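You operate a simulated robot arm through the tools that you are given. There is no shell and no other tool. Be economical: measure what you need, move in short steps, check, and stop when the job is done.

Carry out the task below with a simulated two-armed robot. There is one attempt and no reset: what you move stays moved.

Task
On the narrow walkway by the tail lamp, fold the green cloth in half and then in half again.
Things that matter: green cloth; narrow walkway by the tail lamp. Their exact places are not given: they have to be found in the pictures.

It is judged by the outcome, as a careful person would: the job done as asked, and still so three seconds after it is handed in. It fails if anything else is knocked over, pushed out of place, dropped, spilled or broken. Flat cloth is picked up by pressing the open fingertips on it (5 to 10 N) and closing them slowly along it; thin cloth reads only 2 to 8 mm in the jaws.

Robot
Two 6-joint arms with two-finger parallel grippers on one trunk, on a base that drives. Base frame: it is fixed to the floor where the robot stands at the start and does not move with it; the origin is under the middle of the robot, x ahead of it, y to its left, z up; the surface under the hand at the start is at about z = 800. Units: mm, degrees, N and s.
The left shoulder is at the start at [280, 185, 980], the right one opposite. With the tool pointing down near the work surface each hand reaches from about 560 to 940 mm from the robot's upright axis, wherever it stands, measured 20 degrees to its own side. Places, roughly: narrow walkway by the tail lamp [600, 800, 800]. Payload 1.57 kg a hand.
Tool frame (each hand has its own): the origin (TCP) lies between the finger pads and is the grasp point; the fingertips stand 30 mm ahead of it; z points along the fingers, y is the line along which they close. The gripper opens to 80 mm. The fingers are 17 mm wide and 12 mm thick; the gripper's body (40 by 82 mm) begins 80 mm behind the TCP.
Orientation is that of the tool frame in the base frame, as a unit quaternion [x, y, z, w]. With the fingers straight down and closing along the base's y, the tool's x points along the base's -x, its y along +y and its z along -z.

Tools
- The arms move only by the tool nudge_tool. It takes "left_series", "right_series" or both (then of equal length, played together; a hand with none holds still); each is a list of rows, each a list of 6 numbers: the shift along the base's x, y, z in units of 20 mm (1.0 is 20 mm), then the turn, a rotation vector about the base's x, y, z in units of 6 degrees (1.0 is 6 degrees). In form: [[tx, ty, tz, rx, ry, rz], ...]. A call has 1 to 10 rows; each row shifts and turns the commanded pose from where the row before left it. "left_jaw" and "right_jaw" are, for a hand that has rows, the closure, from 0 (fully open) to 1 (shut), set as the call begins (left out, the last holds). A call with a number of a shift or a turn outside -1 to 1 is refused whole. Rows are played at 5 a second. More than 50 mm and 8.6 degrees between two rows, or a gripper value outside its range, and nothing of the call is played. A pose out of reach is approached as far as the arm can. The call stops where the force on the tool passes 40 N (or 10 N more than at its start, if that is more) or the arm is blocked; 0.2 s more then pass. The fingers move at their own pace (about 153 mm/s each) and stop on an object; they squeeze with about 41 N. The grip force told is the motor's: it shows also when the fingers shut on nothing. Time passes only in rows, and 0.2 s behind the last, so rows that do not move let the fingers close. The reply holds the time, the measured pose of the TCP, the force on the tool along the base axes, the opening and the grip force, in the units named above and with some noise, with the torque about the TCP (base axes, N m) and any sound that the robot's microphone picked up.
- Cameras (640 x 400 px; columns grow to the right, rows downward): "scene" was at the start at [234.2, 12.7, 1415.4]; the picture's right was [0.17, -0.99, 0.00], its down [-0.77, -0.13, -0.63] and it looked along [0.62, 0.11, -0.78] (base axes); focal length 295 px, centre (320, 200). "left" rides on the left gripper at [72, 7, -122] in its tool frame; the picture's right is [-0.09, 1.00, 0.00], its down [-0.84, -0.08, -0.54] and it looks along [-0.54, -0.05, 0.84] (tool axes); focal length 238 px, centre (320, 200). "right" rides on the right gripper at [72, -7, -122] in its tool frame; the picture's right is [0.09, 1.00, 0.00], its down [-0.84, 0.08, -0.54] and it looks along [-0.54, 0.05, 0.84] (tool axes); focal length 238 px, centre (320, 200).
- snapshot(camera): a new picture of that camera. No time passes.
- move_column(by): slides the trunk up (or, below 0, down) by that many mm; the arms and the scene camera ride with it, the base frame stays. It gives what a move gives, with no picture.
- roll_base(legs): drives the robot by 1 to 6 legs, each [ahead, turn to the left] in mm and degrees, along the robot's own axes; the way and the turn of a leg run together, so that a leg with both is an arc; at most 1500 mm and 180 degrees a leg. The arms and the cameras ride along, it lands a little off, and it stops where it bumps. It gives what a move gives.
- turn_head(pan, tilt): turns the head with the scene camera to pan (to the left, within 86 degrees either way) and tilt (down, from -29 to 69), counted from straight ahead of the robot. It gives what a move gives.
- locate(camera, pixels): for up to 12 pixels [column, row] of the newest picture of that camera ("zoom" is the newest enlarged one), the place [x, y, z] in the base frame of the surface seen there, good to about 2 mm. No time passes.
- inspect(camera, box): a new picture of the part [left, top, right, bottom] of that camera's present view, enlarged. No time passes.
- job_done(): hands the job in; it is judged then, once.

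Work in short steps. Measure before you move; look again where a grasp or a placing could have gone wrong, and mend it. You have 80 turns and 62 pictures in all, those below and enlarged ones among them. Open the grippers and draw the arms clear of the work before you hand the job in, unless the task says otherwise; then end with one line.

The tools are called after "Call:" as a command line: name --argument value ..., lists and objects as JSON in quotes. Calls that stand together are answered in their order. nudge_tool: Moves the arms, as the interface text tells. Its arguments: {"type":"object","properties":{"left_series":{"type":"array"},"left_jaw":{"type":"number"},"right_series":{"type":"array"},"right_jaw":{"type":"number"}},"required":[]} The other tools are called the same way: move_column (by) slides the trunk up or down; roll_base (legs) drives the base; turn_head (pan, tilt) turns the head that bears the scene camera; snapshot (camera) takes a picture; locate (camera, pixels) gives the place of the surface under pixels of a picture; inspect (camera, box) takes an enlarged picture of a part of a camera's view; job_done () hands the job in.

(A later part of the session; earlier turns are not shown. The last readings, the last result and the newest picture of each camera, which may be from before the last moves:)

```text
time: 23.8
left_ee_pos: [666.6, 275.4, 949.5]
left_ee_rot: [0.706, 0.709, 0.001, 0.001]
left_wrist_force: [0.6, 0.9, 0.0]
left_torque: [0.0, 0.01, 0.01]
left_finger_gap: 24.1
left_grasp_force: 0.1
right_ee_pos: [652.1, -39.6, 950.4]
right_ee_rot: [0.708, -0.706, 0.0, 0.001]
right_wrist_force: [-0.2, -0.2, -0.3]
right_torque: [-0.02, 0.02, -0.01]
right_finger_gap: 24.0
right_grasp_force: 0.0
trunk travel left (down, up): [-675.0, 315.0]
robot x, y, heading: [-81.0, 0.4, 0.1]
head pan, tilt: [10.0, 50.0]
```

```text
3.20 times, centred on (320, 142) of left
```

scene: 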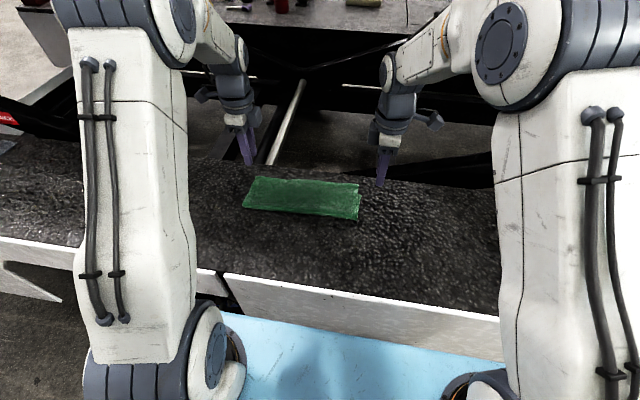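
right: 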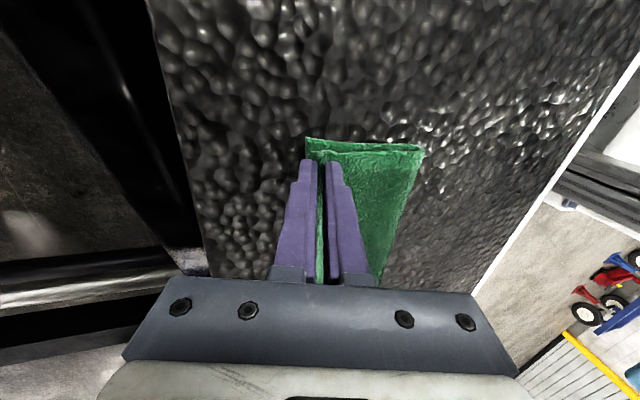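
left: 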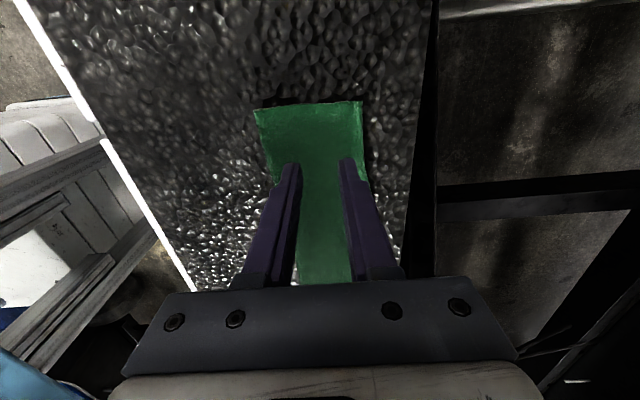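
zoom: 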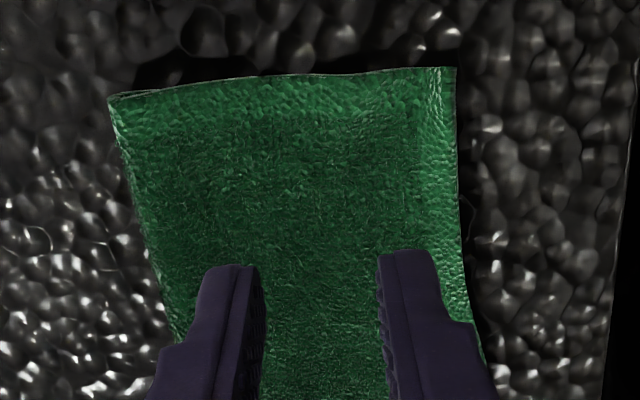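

The right top corner overshoots (730 vs bottom 698), crease there at 610; left end is good. I'll re-grip only the right top corner and lay it ~26 mm back. First clear the left hand and roll forward 40 mm for reach.

Call:
nudge_tool --left_series '[[-1, 0.3, 0.2, 0, 0, 0], [-1, 0.3, 0.2, 0, 0, 0], [-1, 0.3, 0.2, 0, 0, 0], [-1, 0.3, 0.2, 0, 0, 0], [-1, 0.3, 0.2, 0, 0, 0], [-1, 0.3, 0.2, 0, 0, 0]]'

Call:
roll_base --legs '[[40, 0]]'

```text
time: 25.2
left_ee_pos: [545.7, 310.7, 972.5]
left_ee_rot: [0.706, 0.708, 0.0, 0.0]
left_wrist_force: [0.8, 0.1, 0.9]
left_torque: [-0.01, 0.01, -0.04]
left_finger_gap: 23.9
left_grasp_force: 0.0
right_ee_pos: [651.5, -37.1, 950.1]
right_ee_rot: [0.709, -0.705, -0.001, 0.001]
right_wrist_force: [0.8, -0.5, -0.5]
right_torque: [-0.02, 0.0, -0.01]
right_finger_gap: 24.2
right_grasp_force: 0.1
trunk travel left (down, up): [-675.0, 315.0]
robot x, y, heading: [-81.5, 1.8, -0.4]
head pan, tilt: [10.0, 50.0]
```

```text
time: 26.1
left_ee_pos: [587.5, 312.0, 973.9]
left_ee_rot: [0.705, 0.709, 0.001, 0.0]
left_wrist_force: [-0.5, -0.6, -0.3]
left_torque: [-0.04, -0.01, 0.03]
left_finger_gap: 24.0
left_grasp_force: 0.0
right_ee_pos: [692.3, -38.1, 951.7]
right_ee_rot: [0.708, -0.706, 0.0, 0.0]
right_wrist_force: [-0.4, 0.1, 0.6]
right_torque: [0.02, -0.02, 0.01]
right_finger_gap: 23.8
right_grasp_force: 0.1
trunk travel left (down, up): [-675.0, 315.0]
robot x, y, heading: [-40.5, 0.5, 0.0]
head pan, tilt: [10.0, 50.0]
```

Now I bring the right hand above the overshooting corner at about (722, 18), jaws 28 mm.

Call:
nudge_tool --right_series '[[0.25, 0.467, -0.84, 0, 0, 0], [0.25, 0.467, -0.84, 0, 0, 0], [0.25, 0.467, -0.84, 0, 0, 0], [0.25, 0.467, -0.84, 0, 0, 0], [0.25, 0.467, -0.84, 0, 0, 0], [0.25, 0.467, -0.84, 0, 0, 0], [0, 0, 0, 0, 0, 0]]' --right_jaw 0.65

Call:
snapshot --camera "right"

Call:
locate --camera "right" --pixels '[[290, 150], [300, 150], [305, 135], [310, 140], [350, 145], [330, 140]]'

```text
time: 27.7
left_ee_pos: [586.6, 311.0, 973.1]
left_ee_rot: [0.706, 0.708, 0.001, 0.0]
left_wrist_force: [0.5, 0.2, 0.0]
left_torque: [0.01, -0.04, 0.03]
left_finger_gap: 24.0
left_grasp_force: 0.1
right_ee_pos: [723.3, 17.8, 849.7]
right_ee_rot: [0.708, -0.706, 0.0, 0.0]
right_wrist_force: [0.0, -0.4, -0.4]
right_torque: [0.0, 0.01, 0.02]
right_finger_gap: 28.0
right_grasp_force: 0.0
trunk travel left (down, up): [-675.0, 315.0]
robot x, y, heading: [-41.1, 0.4, 0.1]
head pan, tilt: [10.0, 50.0]
```

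```text
30 pictures are left
```

right: 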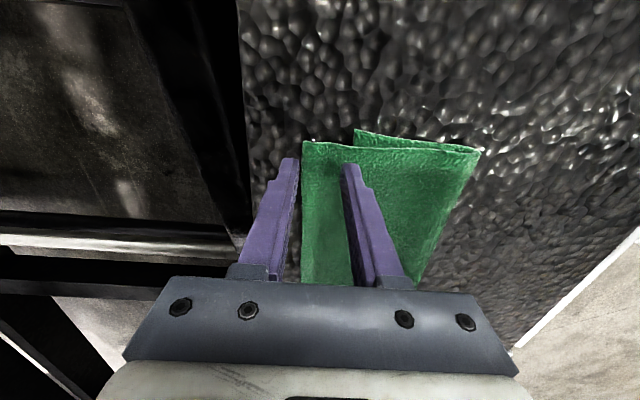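

```text
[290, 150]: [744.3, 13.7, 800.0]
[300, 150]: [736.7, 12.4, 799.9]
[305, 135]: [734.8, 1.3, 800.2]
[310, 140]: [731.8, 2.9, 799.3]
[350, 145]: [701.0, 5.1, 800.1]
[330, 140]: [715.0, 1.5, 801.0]
```

Placement fits: one finger just outside the edge, the other on the single top layer. I shift +3 mm, lower and close.

Call:
nudge_tool --right_series '[[0.15, 0, -0.4, 0, 0, 0], [0, 0, -0.3, 0, 0, 0], [0, 0, -0.15, 0, 0, 0], [0, 0, 0, 0, 0, 0]]'

Call:
nudge_tool --right_series '[[0, 0, -0.06, 0, 0, 0], [0, 0, 0, 0, 0, 0]]' --right_jaw 0.7

```text
time: 28.7
left_ee_pos: [586.4, 312.5, 972.9]
left_ee_rot: [0.706, 0.708, 0.0, 0.001]
left_wrist_force: [0.3, -0.1, 0.0]
left_torque: [0.05, 0.03, 0.02]
left_finger_gap: 24.1
left_grasp_force: 0.0
right_ee_pos: [726.3, 16.6, 834.4]
right_ee_rot: [0.708, -0.706, 0.0, 0.0]
right_wrist_force: [-0.6, 2.0, 5.9]
right_torque: [0.02, 0.13, -0.04]
right_finger_gap: 28.3
right_grasp_force: 0.4
trunk travel left (down, up): [-675.0, 315.0]
robot x, y, heading: [-40.0, -0.7, -0.1]
head pan, tilt: [10.0, 50.0]
```

```text
time: 29.3
left_ee_pos: [586.7, 311.4, 973.5]
left_ee_rot: [0.706, 0.708, 0.0, 0.0]
left_wrist_force: [-0.2, 0.4, -0.6]
left_torque: [0.0, -0.01, -0.02]
left_finger_gap: 24.1
left_grasp_force: 0.1
right_ee_pos: [727.0, 16.1, 832.7]
right_ee_rot: [0.708, -0.706, 0.002, -0.001]
right_wrist_force: [3.5, -1.2, 6.4]
right_torque: [-0.04, -0.01, 0.0]
right_finger_gap: 21.2
right_grasp_force: 0.0
trunk travel left (down, up): [-675.0, 315.0]
robot x, y, heading: [-39.0, 1.8, -0.4]
head pan, tilt: [10.0, 50.0]
```

Contact 6 N; closing in steps.

Call:
nudge_tool --right_series '[[0, 0, 0, 0, 0, 0]]' --right_jaw 0.76

Call:
nudge_tool --right_series '[[0, 0, 0, 0, 0, 0]]' --right_jaw 0.83

Call:
nudge_tool --right_series '[[0, 0, 0, 0, 0, 0]]' --right_jaw 0.9

Call:
nudge_tool --right_series '[[0, 0, 0, 0, 0, 0], [0, 0, 0, 0, 0, 0]]' --right_jaw 1.0

Call:
snapshot --camera "right"

```text
time: 29.7
left_ee_pos: [586.2, 312.4, 974.8]
left_ee_rot: [0.706, 0.708, 0.0, 0.001]
left_wrist_force: [0.1, -0.3, -0.5]
left_torque: [-0.05, 0.02, -0.03]
left_finger_gap: 24.1
left_grasp_force: 0.0
right_ee_pos: [727.2, 15.7, 832.8]
right_ee_rot: [0.708, -0.706, -0.001, -0.001]
right_wrist_force: [-0.4, -1.5, 9.1]
right_torque: [-0.07, 0.14, 0.02]
right_finger_gap: 19.2
right_grasp_force: 0.0
trunk travel left (down, up): [-675.0, 315.0]
robot x, y, heading: [-38.7, 0.9, 0.0]
head pan, tilt: [10.0, 50.0]
```

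```text
time: 30.1
left_ee_pos: [587.8, 312.1, 974.7]
left_ee_rot: [0.706, 0.708, 0.001, 0.0]
left_wrist_force: [0.1, 0.5, 0.3]
left_torque: [-0.01, 0.01, 0.02]
left_finger_gap: 24.0
left_grasp_force: 0.1
right_ee_pos: [725.6, 16.5, 831.5]
right_ee_rot: [0.709, -0.706, 0.0, 0.0]
right_wrist_force: [-0.1, -0.5, 7.6]
right_torque: [-0.01, 0.14, 0.02]
right_finger_gap: 14.9
right_grasp_force: 0.2
trunk travel left (down, up): [-675.0, 315.0]
robot x, y, heading: [-37.1, -2.6, -0.0]
head pan, tilt: [10.0, 50.0]
```

```text
time: 30.5
left_ee_pos: [586.6, 311.6, 974.6]
left_ee_rot: [0.706, 0.709, 0.0, 0.0]
left_wrist_force: [0.6, 0.8, -0.3]
left_torque: [0.02, 0.0, 0.0]
left_finger_gap: 23.9
left_grasp_force: 0.0
right_ee_pos: [725.1, 16.2, 832.4]
right_ee_rot: [0.708, -0.706, 0.0, 0.0]
right_wrist_force: [-7.7, 0.7, 10.1]
right_torque: [0.05, 0.36, -0.01]
right_finger_gap: 6.7
right_grasp_force: 5.0
trunk travel left (down, up): [-675.0, 315.0]
robot x, y, heading: [-38.2, -0.8, -0.1]
head pan, tilt: [10.0, 50.0]
```

```text
time: 31.1
left_ee_pos: [585.1, 311.2, 974.9]
left_ee_rot: [0.706, 0.708, 0.0, 0.0]
left_wrist_force: [-0.6, -0.7, 0.8]
left_torque: [0.01, -0.02, -0.03]
left_finger_gap: 23.9
left_grasp_force: 0.1
right_ee_pos: [726.3, 15.6, 832.0]
right_ee_rot: [0.708, -0.706, 0.001, 0.0]
right_wrist_force: [-6.7, -0.4, 8.7]
right_torque: [-0.04, 0.3, 0.02]
right_finger_gap: 3.7
right_grasp_force: 25.2
trunk travel left (down, up): [-675.0, 315.0]
robot x, y, heading: [-37.2, 0.1, 0.0]
head pan, tilt: [10.0, 50.0]
```

```text
29 pictures are left
```

right: 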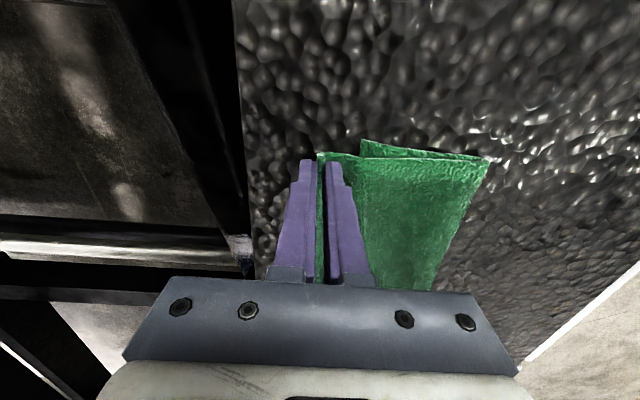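

Only the top edge is held. I peel it up and back, then lay it ~27 mm closer.

Call:
nudge_tool --right_series '[[-0.4, 0, 0.8, 0, 0, 0], [-1, 0, 0.9, 0, 0, 0], [-0.9, 0, 0.4, 0, 0, 0], [0, 0, 0, 0, 0, 0], [0.4, 0, -0.6, 0, 0, 0], [0.4, 0, -0.7, 0, 0, 0], [0.15, 0, -0.4, 0, 0, 0], [0, 0, -0.2, 0, 0, 0], [0, 0, 0, 0, 0, 0]]'

Call:
snapshot --camera "right"

Call:
inspect --camera "scene" --box '[230, 170, 390, 270]'

```text
time: 33.1
left_ee_pos: [587.3, 312.4, 975.1]
left_ee_rot: [0.706, 0.709, -0.001, 0.0]
left_wrist_force: [-0.3, 0.1, 0.4]
left_torque: [0.0, 0.0, -0.02]
left_finger_gap: 24.1
left_grasp_force: 0.0
right_ee_pos: [700.1, 17.1, 837.8]
right_ee_rot: [0.708, -0.706, 0.001, -0.001]
right_wrist_force: [-0.6, -1.3, 4.3]
right_torque: [-0.02, 0.0, 0.02]
right_finger_gap: 3.5
right_grasp_force: 24.1
trunk travel left (down, up): [-675.0, 315.0]
robot x, y, heading: [-36.1, 3.4, 0.2]
head pan, tilt: [10.0, 50.0]
```

```text
28 pictures are left
```

right: 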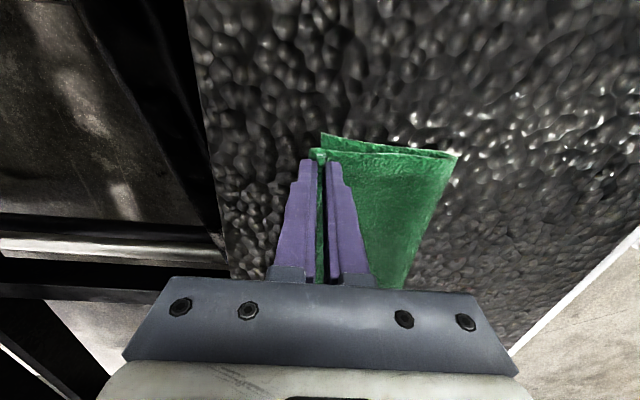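

```text
4.00 times, centred on (310, 220) of scene
```

zoom: 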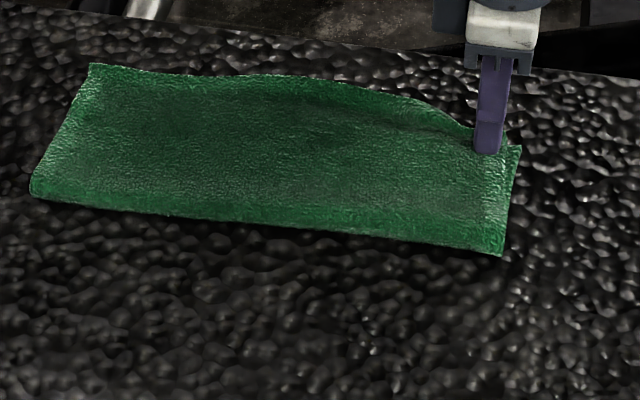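

The right corner is now on the bottom corner. I release gently, lift and look.

Call:
nudge_tool --right_series '[[0, 0, 0, 0, 0, 0], [0, 0, 0.2, 0, 0, 0], [0, 0, 0.8, 0, 0, 0], [0, 0, 1, 0, 0, 0], [-0.5, -1, 1, 0, 0, 0], [-0.5, -1, 1, 0, 0, 0], [0, -1, 0, 0, 0, 0]]' --right_jaw 0.75

Call:
inspect --camera "scene" --box '[230, 170, 390, 270]'

Call:
locate --camera "zoom" --pixels '[[92, 68], [200, 78], [300, 82], [400, 100], [500, 125], [515, 150], [498, 248], [400, 235], [250, 215], [35, 188]]'

```text
time: 34.7
left_ee_pos: [587.1, 311.8, 974.3]
left_ee_rot: [0.706, 0.708, 0.0, 0.0]
left_wrist_force: [-0.2, 0.9, 0.3]
left_torque: [0.01, 0.01, -0.01]
left_finger_gap: 24.2
left_grasp_force: 0.1
right_ee_pos: [680.2, -44.3, 917.1]
right_ee_rot: [0.708, -0.706, 0.0, 0.0]
right_wrist_force: [0.0, -0.4, 0.2]
right_torque: [0.0, -0.03, 0.04]
right_finger_gap: 20.2
right_grasp_force: 0.0
trunk travel left (down, up): [-675.0, 315.0]
robot x, y, heading: [-37.5, 2.9, -0.1]
head pan, tilt: [10.0, 50.0]
```

```text
4.00 times, centred on (310, 220) of scene
```

zoom: 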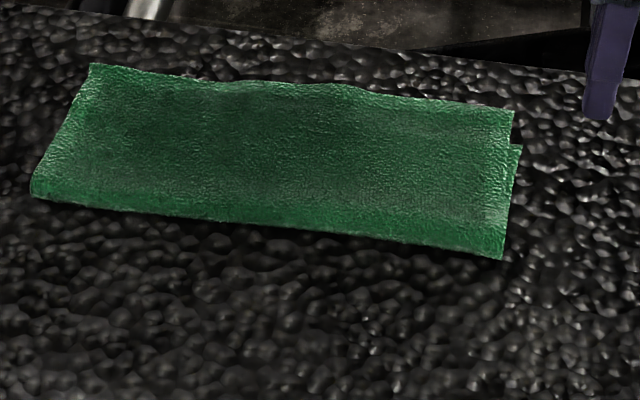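

```text
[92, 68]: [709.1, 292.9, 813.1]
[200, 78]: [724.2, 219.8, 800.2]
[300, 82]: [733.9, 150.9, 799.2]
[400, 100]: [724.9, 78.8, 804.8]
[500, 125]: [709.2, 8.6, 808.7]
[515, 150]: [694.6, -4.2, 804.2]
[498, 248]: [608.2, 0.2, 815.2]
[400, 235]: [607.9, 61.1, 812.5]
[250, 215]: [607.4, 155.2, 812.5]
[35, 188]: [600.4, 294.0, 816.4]
```

It sprang to ~720 since ~20 mm of edge unrolls past the tips. I repeat on that corner, landing it ~18 mm further back to allow for that.

Call:
nudge_tool --right_series '[[0.5, 0.76, -0.5, 0, 0, 0], [0.5, 0.76, -0.9, 0, 0, 0], [0.5, 0.76, -0.9, 0, 0, 0], [0.5, 0.77, -0.9, 0, 0, 0], [0, 0, -0.6, 0, 0, 0], [0, 0, -0.35, 0, 0, 0], [0, 0, 0, 0, 0, 0]]' --right_jaw 0.68

Call:
snapshot --camera "right"

```text
time: 36.3
left_ee_pos: [587.3, 312.3, 973.9]
left_ee_rot: [0.706, 0.709, 0.001, 0.0]
left_wrist_force: [0.6, -0.5, -0.4]
left_torque: [-0.02, -0.02, 0.02]
left_finger_gap: 24.0
left_grasp_force: 0.0
right_ee_pos: [719.1, 18.1, 835.0]
right_ee_rot: [0.708, -0.706, 0.001, -0.002]
right_wrist_force: [2.2, -2.4, 9.6]
right_torque: [-0.06, 0.12, 0.04]
right_finger_gap: 23.0
right_grasp_force: 0.1
trunk travel left (down, up): [-675.0, 315.0]
robot x, y, heading: [-37.9, 1.2, -0.0]
head pan, tilt: [10.0, 50.0]
```

```text
25 pictures are left
```

right: 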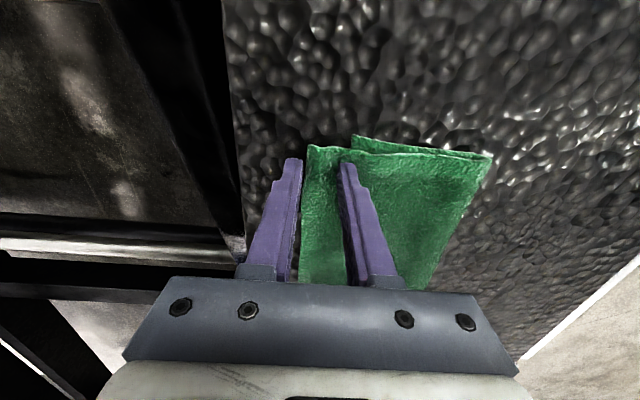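

Same situation with 9.6 N contact; I close in steps.

Call:
nudge_tool --right_series '[[0, 0, 0, 0, 0, 0]]' --right_jaw 0.75

Call:
nudge_tool --right_series '[[0, 0, 0, 0, 0, 0]]' --right_jaw 0.82

Call:
nudge_tool --right_series '[[0, 0, 0, 0, 0, 0]]' --right_jaw 0.9

Call:
nudge_tool --right_series '[[0, 0, 0, 0, 0, 0], [0, 0, 0, 0, 0, 0]]' --right_jaw 1.0

Call:
nudge_tool --right_series '[[-0.4, 0, 0.8, 0, 0, 0], [-0.7, 0, 0.8, 0, 0, 0], [0, 0, 0, 0, 0, 0]]'

Call:
snapshot --camera "right"

```text
time: 36.7
left_ee_pos: [585.7, 312.4, 974.5]
left_ee_rot: [0.706, 0.708, 0.0, 0.0]
left_wrist_force: [-0.6, -0.8, 0.3]
left_torque: [0.0, 0.01, -0.01]
left_finger_gap: 24.0
left_grasp_force: 0.0
right_ee_pos: [717.8, 17.4, 834.5]
right_ee_rot: [0.709, -0.705, 0.001, -0.001]
right_wrist_force: [0.7, -1.2, 11.7]
right_torque: [-0.08, 0.24, 0.02]
right_finger_gap: 19.3
right_grasp_force: 0.0
trunk travel left (down, up): [-675.0, 315.0]
robot x, y, heading: [-40.8, -0.4, 0.1]
head pan, tilt: [10.0, 50.0]
```

```text
time: 37.1
left_ee_pos: [587.4, 311.1, 973.6]
left_ee_rot: [0.706, 0.709, 0.0, 0.001]
left_wrist_force: [-0.4, -0.3, 0.4]
left_torque: [0.0, 0.0, 0.0]
left_finger_gap: 23.9
left_grasp_force: 0.2
right_ee_pos: [718.6, 18.2, 833.3]
right_ee_rot: [0.708, -0.706, 0.001, -0.001]
right_wrist_force: [0.3, 0.2, 11.8]
right_torque: [-0.04, 0.25, 0.05]
right_finger_gap: 14.8
right_grasp_force: 0.1
trunk travel left (down, up): [-675.0, 315.0]
robot x, y, heading: [-37.0, -1.2, -0.1]
head pan, tilt: [10.0, 50.0]
```

```text
time: 37.5
left_ee_pos: [585.6, 312.7, 974.3]
left_ee_rot: [0.706, 0.708, 0.0, 0.0]
left_wrist_force: [-0.5, -0.4, 0.5]
left_torque: [0.01, -0.03, -0.01]
left_finger_gap: 23.7
left_grasp_force: 0.0
right_ee_pos: [718.3, 19.3, 833.0]
right_ee_rot: [0.708, -0.706, 0.001, -0.001]
right_wrist_force: [-0.1, -0.9, 7.8]
right_torque: [-0.07, 0.06, 0.02]
right_finger_gap: 8.4
right_grasp_force: 0.6
trunk travel left (down, up): [-675.0, 315.0]
robot x, y, heading: [-39.2, 0.0, -0.1]
head pan, tilt: [10.0, 50.0]
```

```text
time: 38.1
left_ee_pos: [587.1, 312.3, 973.9]
left_ee_rot: [0.706, 0.708, 0.001, 0.0]
left_wrist_force: [-0.3, 0.4, -0.3]
left_torque: [0.01, -0.03, -0.02]
left_finger_gap: 24.0
left_grasp_force: 0.1
right_ee_pos: [716.7, 18.7, 833.1]
right_ee_rot: [0.709, -0.706, 0.0, 0.0]
right_wrist_force: [-4.0, 0.5, 7.6]
right_torque: [-0.01, 0.22, -0.02]
right_finger_gap: 4.0
right_grasp_force: 25.0
trunk travel left (down, up): [-675.0, 315.0]
robot x, y, heading: [-36.9, 1.4, -0.1]
head pan, tilt: [10.0, 50.0]
```

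```text
time: 38.9
left_ee_pos: [587.6, 311.9, 973.0]
left_ee_rot: [0.706, 0.708, 0.0, 0.0]
left_wrist_force: [-0.3, 0.5, -0.3]
left_torque: [0.03, -0.03, -0.03]
left_finger_gap: 23.9
left_grasp_force: 0.0
right_ee_pos: [697.0, 17.8, 865.3]
right_ee_rot: [0.708, -0.706, 0.0, 0.0]
right_wrist_force: [0.5, -0.4, 0.6]
right_torque: [-0.02, 0.0, 0.04]
right_finger_gap: 3.8
right_grasp_force: 24.8
trunk travel left (down, up): [-675.0, 315.0]
robot x, y, heading: [-38.3, -1.3, 0.1]
head pan, tilt: [10.0, 50.0]
```

```text
24 pictures are left
```

right: 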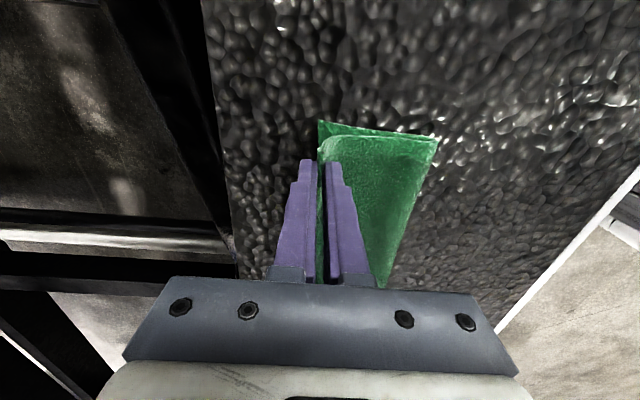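

Again only the top edge is held. I peel further back over the crease so it can relax to x≈600, then lay down with tips at about x=681.

Call:
nudge_tool --right_series '[[-0.9, 0, 0.7, 0, 0, 0], [-1, 0, 0.6, 0, 0, 0], [-1, 0, 0.2, 0, 0, 0], [-0.8, 0, -0.4, 0, 0, 0], [0, 0, 0, 0, 0, 0], [0.7, 0, 0, 0, 0, 0], [0.8, 0, -0.2, 0, 0, 0], [0.8, 0, -0.6, 0, 0, 0], [0.5, 0, -0.8, 0, 0, 0], [0.1, 0, -0.8, 0, 0, 0]]'

Call:
inspect --camera "scene" --box '[230, 170, 390, 270]'

```text
time: 41.1
left_ee_pos: [586.6, 312.0, 974.0]
left_ee_rot: [0.706, 0.709, 0.0, 0.0]
left_wrist_force: [0.3, -0.7, -0.4]
left_torque: [0.0, -0.02, 0.01]
left_finger_gap: 24.0
left_grasp_force: 0.1
right_ee_pos: [680.4, 17.5, 838.8]
right_ee_rot: [0.708, -0.706, 0.0, -0.001]
right_wrist_force: [-0.1, 0.1, 0.5]
right_torque: [0.01, 0.0, -0.02]
right_finger_gap: 4.2
right_grasp_force: 25.0
trunk travel left (down, up): [-675.0, 315.0]
robot x, y, heading: [-38.5, 1.2, -0.1]
head pan, tilt: [10.0, 50.0]
```

```text
4.00 times, centred on (310, 220) of scene
```

zoom: 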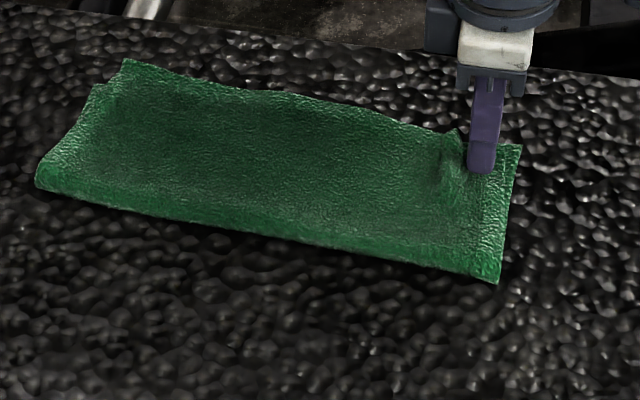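

The crease at right has moved back. I release and look.

Call:
nudge_tool --right_series '[[0, 0, 0, 0, 0, 0], [0, 0, 0.2, 0, 0, 0], [0, 0, 0.8, 0, 0, 0], [0, 0, 1, 0, 0, 0], [-0.5, -1, 1, 0, 0, 0], [-0.5, -1, 1, 0, 0, 0], [0, -1, 0, 0, 0, 0]]' --right_jaw 0.75

Call:
inspect --camera "scene" --box '[230, 170, 390, 270]'

Call:
locate --camera "zoom" --pixels '[[95, 90], [125, 63], [200, 80], [300, 98], [400, 115], [500, 135], [515, 150], [495, 272], [400, 255], [250, 225], [40, 180], [120, 200]]'

```text
time: 42.7
left_ee_pos: [587.0, 311.1, 974.0]
left_ee_rot: [0.706, 0.708, 0.0, -0.001]
left_wrist_force: [0.4, 0.5, -0.2]
left_torque: [-0.02, 0.0, 0.02]
left_finger_gap: 24.0
left_grasp_force: 0.1
right_ee_pos: [660.6, -41.3, 919.2]
right_ee_rot: [0.708, -0.706, 0.0, 0.0]
right_wrist_force: [-0.2, -0.5, -0.5]
right_torque: [0.0, -0.02, 0.04]
right_finger_gap: 19.8
right_grasp_force: 0.1
trunk travel left (down, up): [-675.0, 315.0]
robot x, y, heading: [-38.3, -1.1, 0.1]
head pan, tilt: [10.0, 50.0]
```

```text
4.00 times, centred on (310, 220) of scene
```

zoom: 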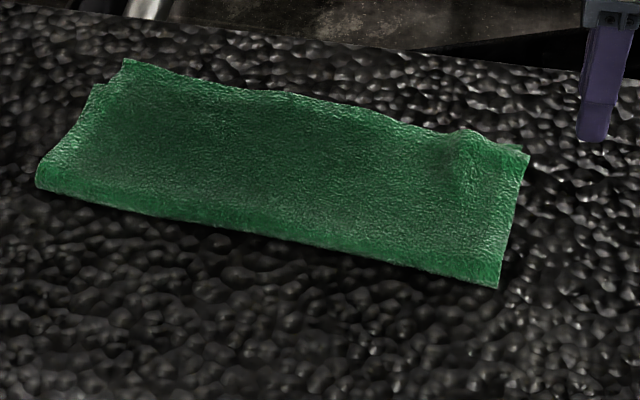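

```text
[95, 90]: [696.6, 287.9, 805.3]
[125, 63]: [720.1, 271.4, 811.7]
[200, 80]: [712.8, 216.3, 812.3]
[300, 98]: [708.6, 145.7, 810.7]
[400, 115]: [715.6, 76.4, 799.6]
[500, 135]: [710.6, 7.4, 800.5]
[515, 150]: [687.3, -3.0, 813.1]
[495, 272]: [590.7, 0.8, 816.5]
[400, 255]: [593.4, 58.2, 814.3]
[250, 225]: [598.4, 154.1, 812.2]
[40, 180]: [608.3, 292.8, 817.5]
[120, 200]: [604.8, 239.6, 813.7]
```

The right corner now matches within ~10 mm, but the sheet swivelled: left top corner at (720,271) overshoots the bottom (697), crease 608. I correct the left corner the same way with the left hand.

Call:
nudge_tool --left_series '[[0.936, -0.35, -0.886, 0, 0, 0], [0.936, -0.35, -0.886, 0, 0, 0], [0.936, -0.35, -0.886, 0, 0, 0], [0.936, -0.35, -0.886, 0, 0, 0], [0.936, -0.35, -0.886, 0, 0, 0], [0.936, -0.35, -0.886, 0, 0, 0], [0.936, -0.35, -0.886, 0, 0, 0], [0, 0, -0.5, 0, 0, 0], [0, 0, 0, 0, 0, 0]]' --left_jaw 0.68

Call:
snapshot --camera "left"

Call:
locate --camera "left" --pixels '[[310, 150], [320, 140], [330, 150], [340, 145], [300, 135], [350, 150]]'

```text
time: 44.7
left_ee_pos: [718.5, 262.3, 839.9]
left_ee_rot: [0.706, 0.708, 0.0, 0.0]
left_wrist_force: [0.2, 0.4, -0.5]
left_torque: [0.01, 0.01, -0.03]
left_finger_gap: 25.7
left_grasp_force: 0.0
right_ee_pos: [661.0, -41.3, 919.3]
right_ee_rot: [0.708, -0.706, 0.0, 0.0]
right_wrist_force: [0.0, -0.7, -0.7]
right_torque: [0.0, 0.01, -0.01]
right_finger_gap: 20.0
right_grasp_force: 0.0
trunk travel left (down, up): [-675.0, 315.0]
robot x, y, heading: [-38.1, 0.3, -0.0]
head pan, tilt: [10.0, 50.0]
```

```text
21 pictures are left
```

left: 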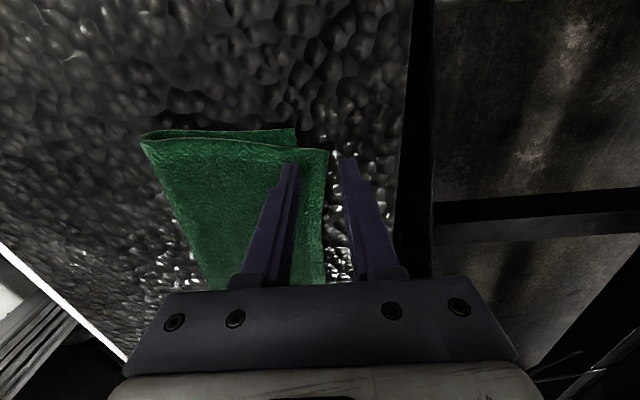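

```text
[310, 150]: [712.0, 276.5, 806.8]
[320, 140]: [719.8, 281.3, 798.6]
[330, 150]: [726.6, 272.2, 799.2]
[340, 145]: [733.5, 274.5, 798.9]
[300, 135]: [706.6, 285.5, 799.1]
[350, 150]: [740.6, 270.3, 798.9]
```

The left hand straddles the top corner's edge (px x≈327). I lower and close in steps.

Call:
nudge_tool --left_series '[[0.05, 0, -0.25, 0, 0, 0], [0, 0, -0.1, 0, 0, 0], [0, 0, 0, 0, 0, 0]]'

Call:
nudge_tool --left_series '[[0, 0, -0.03, 0, 0, 0]]' --left_jaw 0.74

Call:
nudge_tool --left_series '[[0, 0, 0, 0, 0, 0]]' --left_jaw 0.82

Call:
nudge_tool --left_series '[[0, 0, 0, 0, 0, 0]]' --left_jaw 0.9

Call:
nudge_tool --left_series '[[0, 0, 0, 0, 0, 0], [0, 0, 0, 0, 0, 0]]' --left_jaw 1.0

Call:
snapshot --camera "left"

```text
time: 45.5
left_ee_pos: [718.9, 261.9, 835.0]
left_ee_rot: [0.706, 0.708, 0.0, 0.0]
left_wrist_force: [-1.9, -2.0, 16.6]
left_torque: [-0.03, 0.45, 0.03]
left_finger_gap: 28.0
left_grasp_force: 1.6
right_ee_pos: [660.2, -41.8, 919.0]
right_ee_rot: [0.708, -0.706, 0.0, 0.0]
right_wrist_force: [0.5, 0.1, -1.0]
right_torque: [-0.01, 0.0, 0.0]
right_finger_gap: 19.9
right_grasp_force: 0.0
trunk travel left (down, up): [-675.0, 315.0]
robot x, y, heading: [-37.6, -3.5, -0.0]
head pan, tilt: [10.0, 50.0]
```

```text
time: 45.9
left_ee_pos: [718.1, 262.4, 834.2]
left_ee_rot: [0.706, 0.709, 0.001, 0.001]
left_wrist_force: [-6.2, -3.2, 25.1]
left_torque: [-0.04, 0.7, 0.03]
left_finger_gap: 26.2
left_grasp_force: 3.4
right_ee_pos: [660.1, -41.2, 920.2]
right_ee_rot: [0.708, -0.706, 0.0, 0.001]
right_wrist_force: [-0.4, 0.9, 0.2]
right_torque: [0.01, -0.02, -0.03]
right_finger_gap: 20.1
right_grasp_force: 0.1
trunk travel left (down, up): [-675.0, 315.0]
robot x, y, heading: [-42.4, 1.0, -0.1]
head pan, tilt: [10.0, 50.0]
```

```text
time: 46.3
left_ee_pos: [717.3, 261.7, 833.8]
left_ee_rot: [0.706, 0.709, 0.0, 0.0]
left_wrist_force: [-9.9, -1.3, 30.2]
left_torque: [0.0, 0.9, -0.02]
left_finger_gap: 23.9
left_grasp_force: 5.4
right_ee_pos: [660.7, -42.2, 920.4]
right_ee_rot: [0.709, -0.705, 0.001, -0.001]
right_wrist_force: [-1.0, 0.4, 0.3]
right_torque: [0.02, 0.04, -0.02]
right_finger_gap: 19.8
right_grasp_force: 0.1
trunk travel left (down, up): [-675.0, 315.0]
robot x, y, heading: [-37.6, -1.3, 0.2]
head pan, tilt: [10.0, 50.0]
```

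```text
time: 46.7
left_ee_pos: [716.3, 262.5, 833.7]
left_ee_rot: [0.705, 0.709, -0.001, 0.0]
left_wrist_force: [-15.4, -1.1, 33.1]
left_torque: [0.01, 1.07, 0.07]
left_finger_gap: 21.7
left_grasp_force: 7.5
right_ee_pos: [660.2, -42.0, 921.0]
right_ee_rot: [0.708, -0.706, 0.001, -0.001]
right_wrist_force: [-0.4, 0.3, 0.6]
right_torque: [0.0, 0.0, 0.04]
right_finger_gap: 20.3
right_grasp_force: 0.1
trunk travel left (down, up): [-675.0, 315.0]
robot x, y, heading: [-36.6, 0.3, 0.3]
head pan, tilt: [10.0, 50.0]
```

```text
time: 47.3
left_ee_pos: [719.1, 262.5, 833.1]
left_ee_rot: [0.706, 0.709, 0.0, 0.001]
left_wrist_force: [-5.0, 0.4, 16.5]
left_torque: [0.04, 0.24, 0.01]
left_finger_gap: 2.9
left_grasp_force: 24.2
right_ee_pos: [660.0, -41.7, 919.0]
right_ee_rot: [0.708, -0.706, 0.0, 0.0]
right_wrist_force: [0.0, -0.1, 1.1]
right_torque: [-0.01, -0.03, -0.02]
right_finger_gap: 20.1
right_grasp_force: 0.0
trunk travel left (down, up): [-675.0, 315.0]
robot x, y, heading: [-39.3, 0.0, -0.1]
head pan, tilt: [10.0, 50.0]
```

```text
20 pictures are left
```

left: 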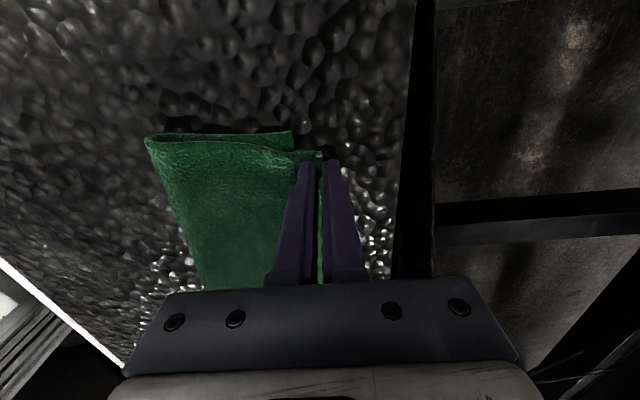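

Top edge gripped; the bottom corner (292,132) stays separate. I peel it back and re-lay at tip x≈684, 14 mm outward in y.

Call:
nudge_tool --left_series '[[-0.4, 0, 0.8, 0, 0, 0], [-0.9, 0.1, 0.8, 0, 0, 0], [-1, 0.1, 0.8, 0, 0, 0], [-1, 0.1, 0.5, 0, 0, 0], [-0.5, 0.1, 0, 0, 0, 0], [0.5, 0.1, 0, 0, 0, 0], [0.7, 0.1, -0.5, 0, 0, 0], [0.6, 0.1, -0.8, 0, 0, 0], [0.3, 0, -0.9, 0, 0, 0], [0, 0, -0.4, 0, 0, 0]]'

Call:
inspect --camera "scene" --box '[230, 170, 390, 270]'

Call:
snapshot --camera "left"

```text
time: 49.5
left_ee_pos: [686.2, 277.4, 838.7]
left_ee_rot: [0.705, 0.709, 0.0, 0.0]
left_wrist_force: [-1.9, -0.6, 2.4]
left_torque: [-0.01, 0.03, -0.03]
left_finger_gap: 2.6
left_grasp_force: 23.3
right_ee_pos: [661.2, -42.0, 918.2]
right_ee_rot: [0.708, -0.707, 0.0, 0.0]
right_wrist_force: [-0.6, -0.7, 0.1]
right_torque: [0.02, -0.06, -0.01]
right_finger_gap: 20.0
right_grasp_force: 0.0
trunk travel left (down, up): [-675.0, 315.0]
robot x, y, heading: [-38.6, -0.1, 0.1]
head pan, tilt: [10.0, 50.0]
```

```text
4.00 times, centred on (310, 220) of scene
```

zoom: 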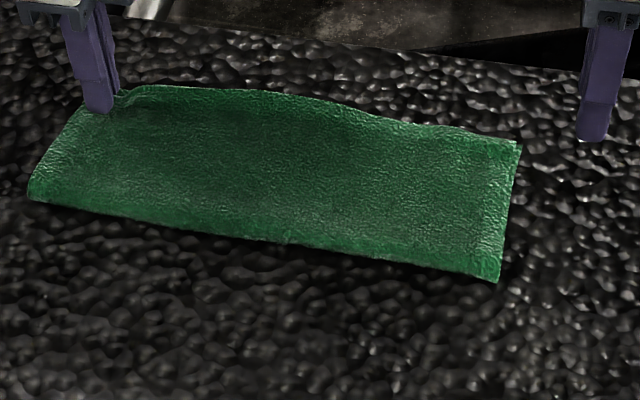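

```text
18 pictures are left
```

left: 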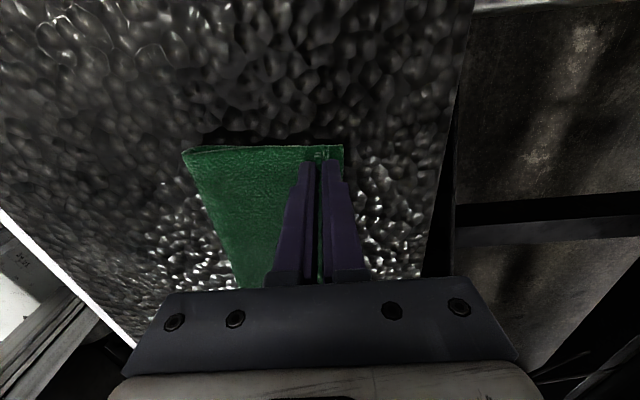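

Very good: right corner now matches and the left lies ready. I release, lift the left hand clear toward me, and look.

Call:
nudge_tool --left_series '[[0, 0, 0, 0, 0, 0], [0, 0, 0.2, 0, 0, 0], [0, 0, 0.8, 0, 0, 0], [0, 0, 1, 0, 0, 0], [0, 0.8, 1, 0, 0, 0], [-0.5, 1, 1, 0, 0, 0], [-0.5, 1, 0, 0, 0, 0]]' --left_jaw 0.75

Call:
inspect --camera "scene" --box '[230, 170, 390, 270]'

Call:
locate --camera "zoom" --pixels '[[90, 75], [90, 90], [200, 95], [300, 105], [400, 125], [510, 145], [495, 275], [400, 255], [250, 232], [35, 190]]'

```text
time: 51.1
left_ee_pos: [665.4, 332.4, 917.6]
left_ee_rot: [0.706, 0.708, 0.0, 0.0]
left_wrist_force: [-0.3, 0.2, -0.4]
left_torque: [0.0, 0.02, 0.0]
left_finger_gap: 20.1
left_grasp_force: 0.1
right_ee_pos: [660.4, -41.4, 919.7]
right_ee_rot: [0.708, -0.706, 0.0, 0.0]
right_wrist_force: [0.3, -0.3, 0.4]
right_torque: [0.0, -0.02, 0.02]
right_finger_gap: 19.9
right_grasp_force: 0.2
trunk travel left (down, up): [-675.0, 315.0]
robot x, y, heading: [-39.0, 1.0, 0.0]
head pan, tilt: [10.0, 50.0]
```

```text
4.00 times, centred on (310, 220) of scene
```

zoom: 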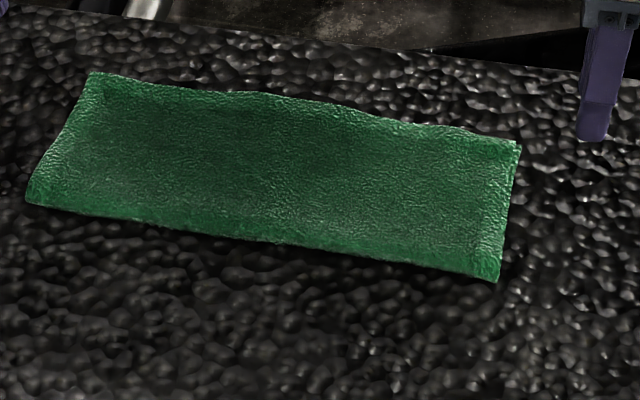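

```text
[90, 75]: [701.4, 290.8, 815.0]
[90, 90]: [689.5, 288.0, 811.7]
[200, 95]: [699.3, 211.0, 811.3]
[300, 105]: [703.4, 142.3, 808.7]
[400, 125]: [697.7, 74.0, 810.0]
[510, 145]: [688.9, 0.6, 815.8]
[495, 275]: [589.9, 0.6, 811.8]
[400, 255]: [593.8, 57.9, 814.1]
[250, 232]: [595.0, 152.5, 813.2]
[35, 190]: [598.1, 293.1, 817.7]
```

Fold 1 is now accurate (corners within a few mm; strip x 590–702, y 0–292). For fold 2, I turn the left hand back so it closes along y, and retract the right hand.

Call:
nudge_tool --left_series '[[0, 0, 0, 0, 0, 1], [0, 0, 0, 0, 0, 1], [0, 0, 0, 0, 0, 1], [0, 0, 0, 0, 0, 1], [0, 0, 0, 0, 0, 1], [0, 0, 0, 0, 0, 1], [0, 0, 0, 0, 0, 1], [0, 0, 0, 0, 0, 1], [0, 0, 0, 0, 0, 1], [0, 0, 0, 0, 0, 1]]' --right_series '[[-0.5, -1, 0.4, 0, 0, 0], [-0.5, -1, 0.4, 0, 0, 0], [-0.5, -1, 0.4, 0, 0, 0], [-0.5, -1, 0.4, 0, 0, 0], [-0.5, -1, 0.4, 0, 0, 0], [-0.5, -1, 0.4, 0, 0, 0], [-0.5, -1, 0.4, 0, 0, 0], [-0.5, -1, 0.4, 0, 0, 0], [-0.5, -1, 0.4, 0, 0, 0], [-0.5, -1, 0.4, 0, 0, 0]]'

Call:
nudge_tool --left_series '[[0, 0, 0, 0, 0, 1], [0, 0, 0, 0, 0, 1], [0, 0, 0, 0, 0, 1], [0, 0, 0, 0, 0, 1], [0, 0, 0, 0, 0, 1], [-0.5, -0.8, -0.6, 0, 0, 0], [-0.5, -0.8, -0.9, 0, 0, 0], [0, -0.8, -0.9, 0, 0, 0], [0, 0, -0.9, 0, 0, 0], [0, 0, 0, 0, 0, 0]]' --left_jaw 0.65

Call:
snapshot --camera "left"

Call:
locate --camera "left" --pixels '[[335, 160], [340, 180], [330, 130], [350, 165], [300, 120], [300, 200]]'

```text
time: 53.3
left_ee_pos: [665.2, 333.8, 918.9]
left_ee_rot: [0.257, 0.966, 0.0, 0.001]
left_wrist_force: [0.4, 0.6, -0.5]
left_torque: [-0.06, 0.01, 0.01]
left_finger_gap: 19.9
left_grasp_force: 0.1
right_ee_pos: [561.1, -240.5, 999.9]
right_ee_rot: [0.708, -0.706, 0.0, 0.0]
right_wrist_force: [0.2, 0.3, 0.1]
right_torque: [0.0, 0.0, -0.03]
right_finger_gap: 20.1
right_grasp_force: 0.1
trunk travel left (down, up): [-675.0, 315.0]
robot x, y, heading: [-35.4, 2.5, 0.0]
head pan, tilt: [10.0, 50.0]
```

```text
time: 55.5
left_ee_pos: [644.2, 284.5, 851.3]
left_ee_rot: [-0.001, 1.0, 0.0, 0.0]
left_wrist_force: [0.7, 0.0, 0.2]
left_torque: [0.01, -0.01, 0.02]
left_finger_gap: 27.8
left_grasp_force: 0.1
right_ee_pos: [561.7, -240.3, 997.1]
right_ee_rot: [0.708, -0.706, 0.0, 0.0]
right_wrist_force: [0.0, -0.6, 0.2]
right_torque: [-0.04, 0.01, 0.0]
right_finger_gap: 19.7
right_grasp_force: 0.1
trunk travel left (down, up): [-675.0, 315.0]
robot x, y, heading: [-37.5, -1.5, 0.0]
head pan, tilt: [10.0, 50.0]
```

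```text
16 pictures are left
```

left: 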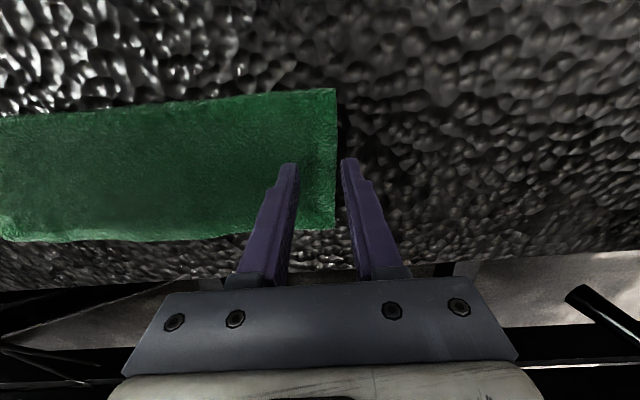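

```text
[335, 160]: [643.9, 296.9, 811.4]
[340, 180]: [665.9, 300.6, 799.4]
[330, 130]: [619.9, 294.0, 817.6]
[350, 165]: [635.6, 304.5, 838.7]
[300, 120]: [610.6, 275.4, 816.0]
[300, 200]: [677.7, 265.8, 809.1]
```

Edge at y≈297, outer finger just off it. I lower until contact.

Call:
nudge_tool --left_series '[[0, 0.1, -0.4, 0, 0, 0], [0, 0, -0.25, 0, 0, 0], [0, 0, -0.1, 0, 0, 0], [0, 0, 0, 0, 0, 0]]'

```text
time: 56.5
left_ee_pos: [644.9, 286.5, 837.6]
left_ee_rot: [-0.002, 1.0, 0.0, -0.001]
left_wrist_force: [-1.2, -0.3, 2.4]
left_torque: [-0.03, -0.03, -0.04]
left_finger_gap: 27.7
left_grasp_force: 0.1
right_ee_pos: [561.0, -239.9, 999.0]
right_ee_rot: [0.708, -0.706, 0.001, 0.0]
right_wrist_force: [0.3, -0.8, -0.7]
right_torque: [0.02, 0.04, -0.02]
right_finger_gap: 20.2
right_grasp_force: 0.0
trunk travel left (down, up): [-675.0, 315.0]
robot x, y, heading: [-36.7, 2.2, 0.1]
head pan, tilt: [10.0, 50.0]
```

Light contact at 837.6. I press down 3 mm more to bring the outer finger below both edges.

Call:
nudge_tool --left_series '[[0, 0, -0.08, 0, 0, 0], [0, 0, -0.06, 0, 0, 0], [0, 0, 0, 0, 0, 0]]'

```text
time: 57.3
left_ee_pos: [645.6, 286.3, 834.3]
left_ee_rot: [-0.003, 1.0, 0.0, 0.0]
left_wrist_force: [-3.4, 0.3, 10.1]
left_torque: [-0.17, 0.04, -0.04]
left_finger_gap: 28.1
left_grasp_force: 0.0
right_ee_pos: [560.4, -241.1, 1000.4]
right_ee_rot: [0.708, -0.706, 0.0, -0.001]
right_wrist_force: [-0.8, -0.4, 0.0]
right_torque: [0.02, -0.02, -0.01]
right_finger_gap: 20.0
right_grasp_force: 0.0
trunk travel left (down, up): [-675.0, 315.0]
robot x, y, heading: [-36.9, -1.1, -0.2]
head pan, tilt: [10.0, 50.0]
```

10 N; I go 1 mm further and close gradually.

Call:
nudge_tool --left_series '[[0, 0, -0.05, 0, 0, 0]]' --left_jaw 0.7

Call:
nudge_tool --left_series '[[0, 0, 0, 0, 0, 0]]' --left_jaw 0.76

Call:
nudge_tool --left_series '[[0, 0, 0, 0, 0, 0]]' --left_jaw 0.82

Call:
inspect --camera "left" --box '[240, 80, 440, 205]'

```text
time: 57.7
left_ee_pos: [644.9, 286.7, 833.9]
left_ee_rot: [-0.002, 1.0, -0.001, 0.001]
left_wrist_force: [-2.0, -0.6, 18.5]
left_torque: [-0.36, 0.03, -0.04]
left_finger_gap: 24.5
left_grasp_force: 0.1
right_ee_pos: [561.1, -240.7, 1000.1]
right_ee_rot: [0.708, -0.706, 0.0, 0.0]
right_wrist_force: [0.9, 1.1, 0.0]
right_torque: [0.0, 0.0, 0.05]
right_finger_gap: 20.0
right_grasp_force: 0.1
trunk travel left (down, up): [-675.0, 315.0]
robot x, y, heading: [-39.3, -1.1, -0.0]
head pan, tilt: [10.0, 50.0]
```

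```text
time: 58.1
left_ee_pos: [645.3, 287.4, 833.4]
left_ee_rot: [-0.002, 1.0, 0.001, 0.002]
left_wrist_force: [-1.0, 2.5, 21.3]
left_torque: [-0.23, 0.05, 0.0]
left_finger_gap: 17.4
left_grasp_force: 0.0
right_ee_pos: [560.6, -240.0, 999.8]
right_ee_rot: [0.708, -0.706, 0.0, 0.0]
right_wrist_force: [-0.4, -0.2, -0.8]
right_torque: [-0.01, 0.02, 0.04]
right_finger_gap: 20.0
right_grasp_force: 0.0
trunk travel left (down, up): [-675.0, 315.0]
robot x, y, heading: [-38.5, -0.5, 0.1]
head pan, tilt: [10.0, 50.0]
```

```text
time: 58.5
left_ee_pos: [644.4, 286.3, 834.9]
left_ee_rot: [-0.001, 1.0, 0.001, 0.002]
left_wrist_force: [0.4, -0.5, 24.7]
left_torque: [-0.33, -0.03, 0.0]
left_finger_gap: 15.2
left_grasp_force: 0.1
right_ee_pos: [560.0, -241.3, 999.8]
right_ee_rot: [0.709, -0.705, -0.001, -0.001]
right_wrist_force: [0.1, -0.7, -0.4]
right_torque: [0.02, 0.01, -0.03]
right_finger_gap: 20.0
right_grasp_force: 0.1
trunk travel left (down, up): [-675.0, 315.0]
robot x, y, heading: [-37.3, 1.5, -0.0]
head pan, tilt: [10.0, 50.0]
```

```text
3.20 times, centred on (340, 142) of left
```

zoom: 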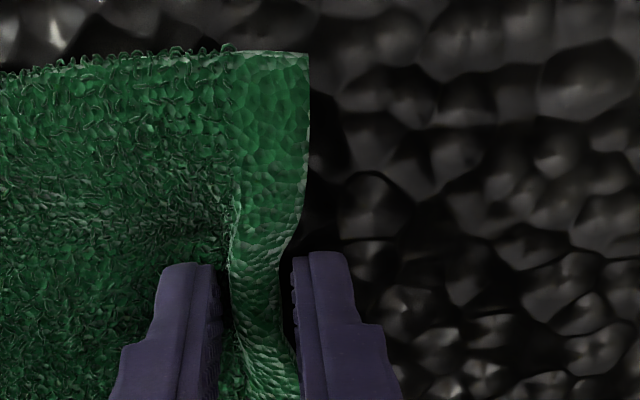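

Both edges seem to curl in between the fingers. I ease force a bit and finish closing.

Call:
nudge_tool --left_series '[[0, 0, 0.03, 0, 0, 0]]' --left_jaw 0.87

Call:
nudge_tool --left_series '[[0, 0, 0, 0, 0, 0]]' --left_jaw 0.92

Call:
nudge_tool --left_series '[[0, 0, 0, 0, 0, 0], [0, 0, 0, 0, 0, 0]]' --left_jaw 1.0

Call:
nudge_tool --left_series '[[0, -0.2, 0.7, 0, 0, 0], [0, -0.3, 0.8, 0, 0, 0], [0, 0, 0, 0, 0, 0]]'

Call:
snapshot --camera "left"

Call:
inspect --camera "scene" --box '[210, 150, 390, 262]'

```text
time: 58.9
left_ee_pos: [645.0, 287.5, 834.4]
left_ee_rot: [-0.002, 1.0, -0.001, 0.001]
left_wrist_force: [3.8, -9.3, 19.6]
left_torque: [-0.54, -0.13, 0.02]
left_finger_gap: 11.1
left_grasp_force: 6.6
right_ee_pos: [559.2, -240.8, 999.8]
right_ee_rot: [0.708, -0.706, 0.0, 0.0]
right_wrist_force: [-0.3, -0.8, 0.8]
right_torque: [-0.05, 0.02, 0.0]
right_finger_gap: 20.3
right_grasp_force: 0.0
trunk travel left (down, up): [-675.0, 315.0]
robot x, y, heading: [-38.0, -3.7, -0.0]
head pan, tilt: [10.0, 50.0]
```

```text
time: 59.3
left_ee_pos: [645.4, 285.6, 834.7]
left_ee_rot: [-0.001, 1.0, -0.001, 0.0]
left_wrist_force: [3.2, -6.1, 19.4]
left_torque: [-0.36, -0.09, 0.05]
left_finger_gap: 8.2
left_grasp_force: 27.2
right_ee_pos: [561.3, -241.0, 999.2]
right_ee_rot: [0.709, -0.706, 0.0, 0.0]
right_wrist_force: [0.1, 0.8, -0.2]
right_torque: [-0.02, 0.0, -0.01]
right_finger_gap: 20.2
right_grasp_force: 0.1
trunk travel left (down, up): [-675.0, 315.0]
robot x, y, heading: [-39.9, -2.6, 0.2]
head pan, tilt: [10.0, 50.0]
```

```text
time: 59.9
left_ee_pos: [644.3, 285.6, 834.8]
left_ee_rot: [-0.002, 1.0, 0.0, 0.0]
left_wrist_force: [1.1, -7.2, 19.3]
left_torque: [-0.36, -0.08, 0.05]
left_finger_gap: 8.3
left_grasp_force: 26.7
right_ee_pos: [560.5, -241.3, 999.5]
right_ee_rot: [0.708, -0.706, 0.001, 0.0]
right_wrist_force: [-0.1, -0.3, 0.0]
right_torque: [0.01, -0.01, -0.03]
right_finger_gap: 19.9
right_grasp_force: 0.1
trunk travel left (down, up): [-675.0, 315.0]
robot x, y, heading: [-42.0, -2.4, -0.1]
head pan, tilt: [10.0, 50.0]
```

```text
time: 60.7
left_ee_pos: [644.5, 277.5, 864.3]
left_ee_rot: [-0.001, 1.0, 0.0, -0.001]
left_wrist_force: [0.2, -0.5, 0.7]
left_torque: [-0.02, 0.01, 0.03]
left_finger_gap: 7.3
left_grasp_force: 26.6
right_ee_pos: [561.3, -241.1, 999.3]
right_ee_rot: [0.708, -0.706, 0.0, 0.001]
right_wrist_force: [-0.6, 0.0, 0.7]
right_torque: [0.03, 0.03, 0.01]
right_finger_gap: 20.1
right_grasp_force: 0.0
trunk travel left (down, up): [-675.0, 315.0]
robot x, y, heading: [-40.9, -0.7, 0.4]
head pan, tilt: [10.0, 50.0]
```

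```text
14 pictures are left
```

left: 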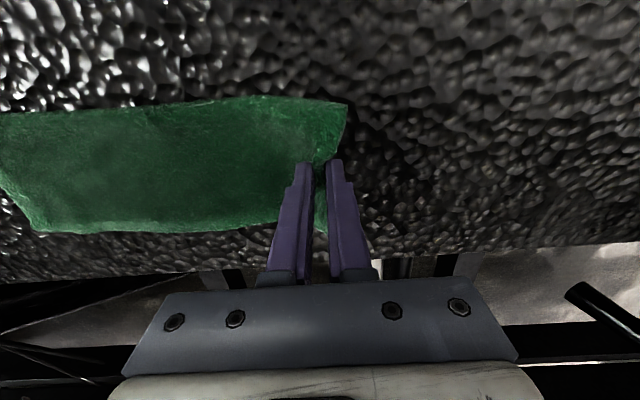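

```text
3.56 times, centred on (300, 206) of scene
```

zoom: 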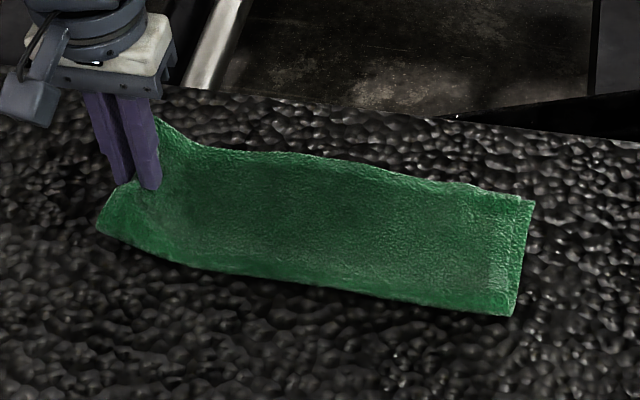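

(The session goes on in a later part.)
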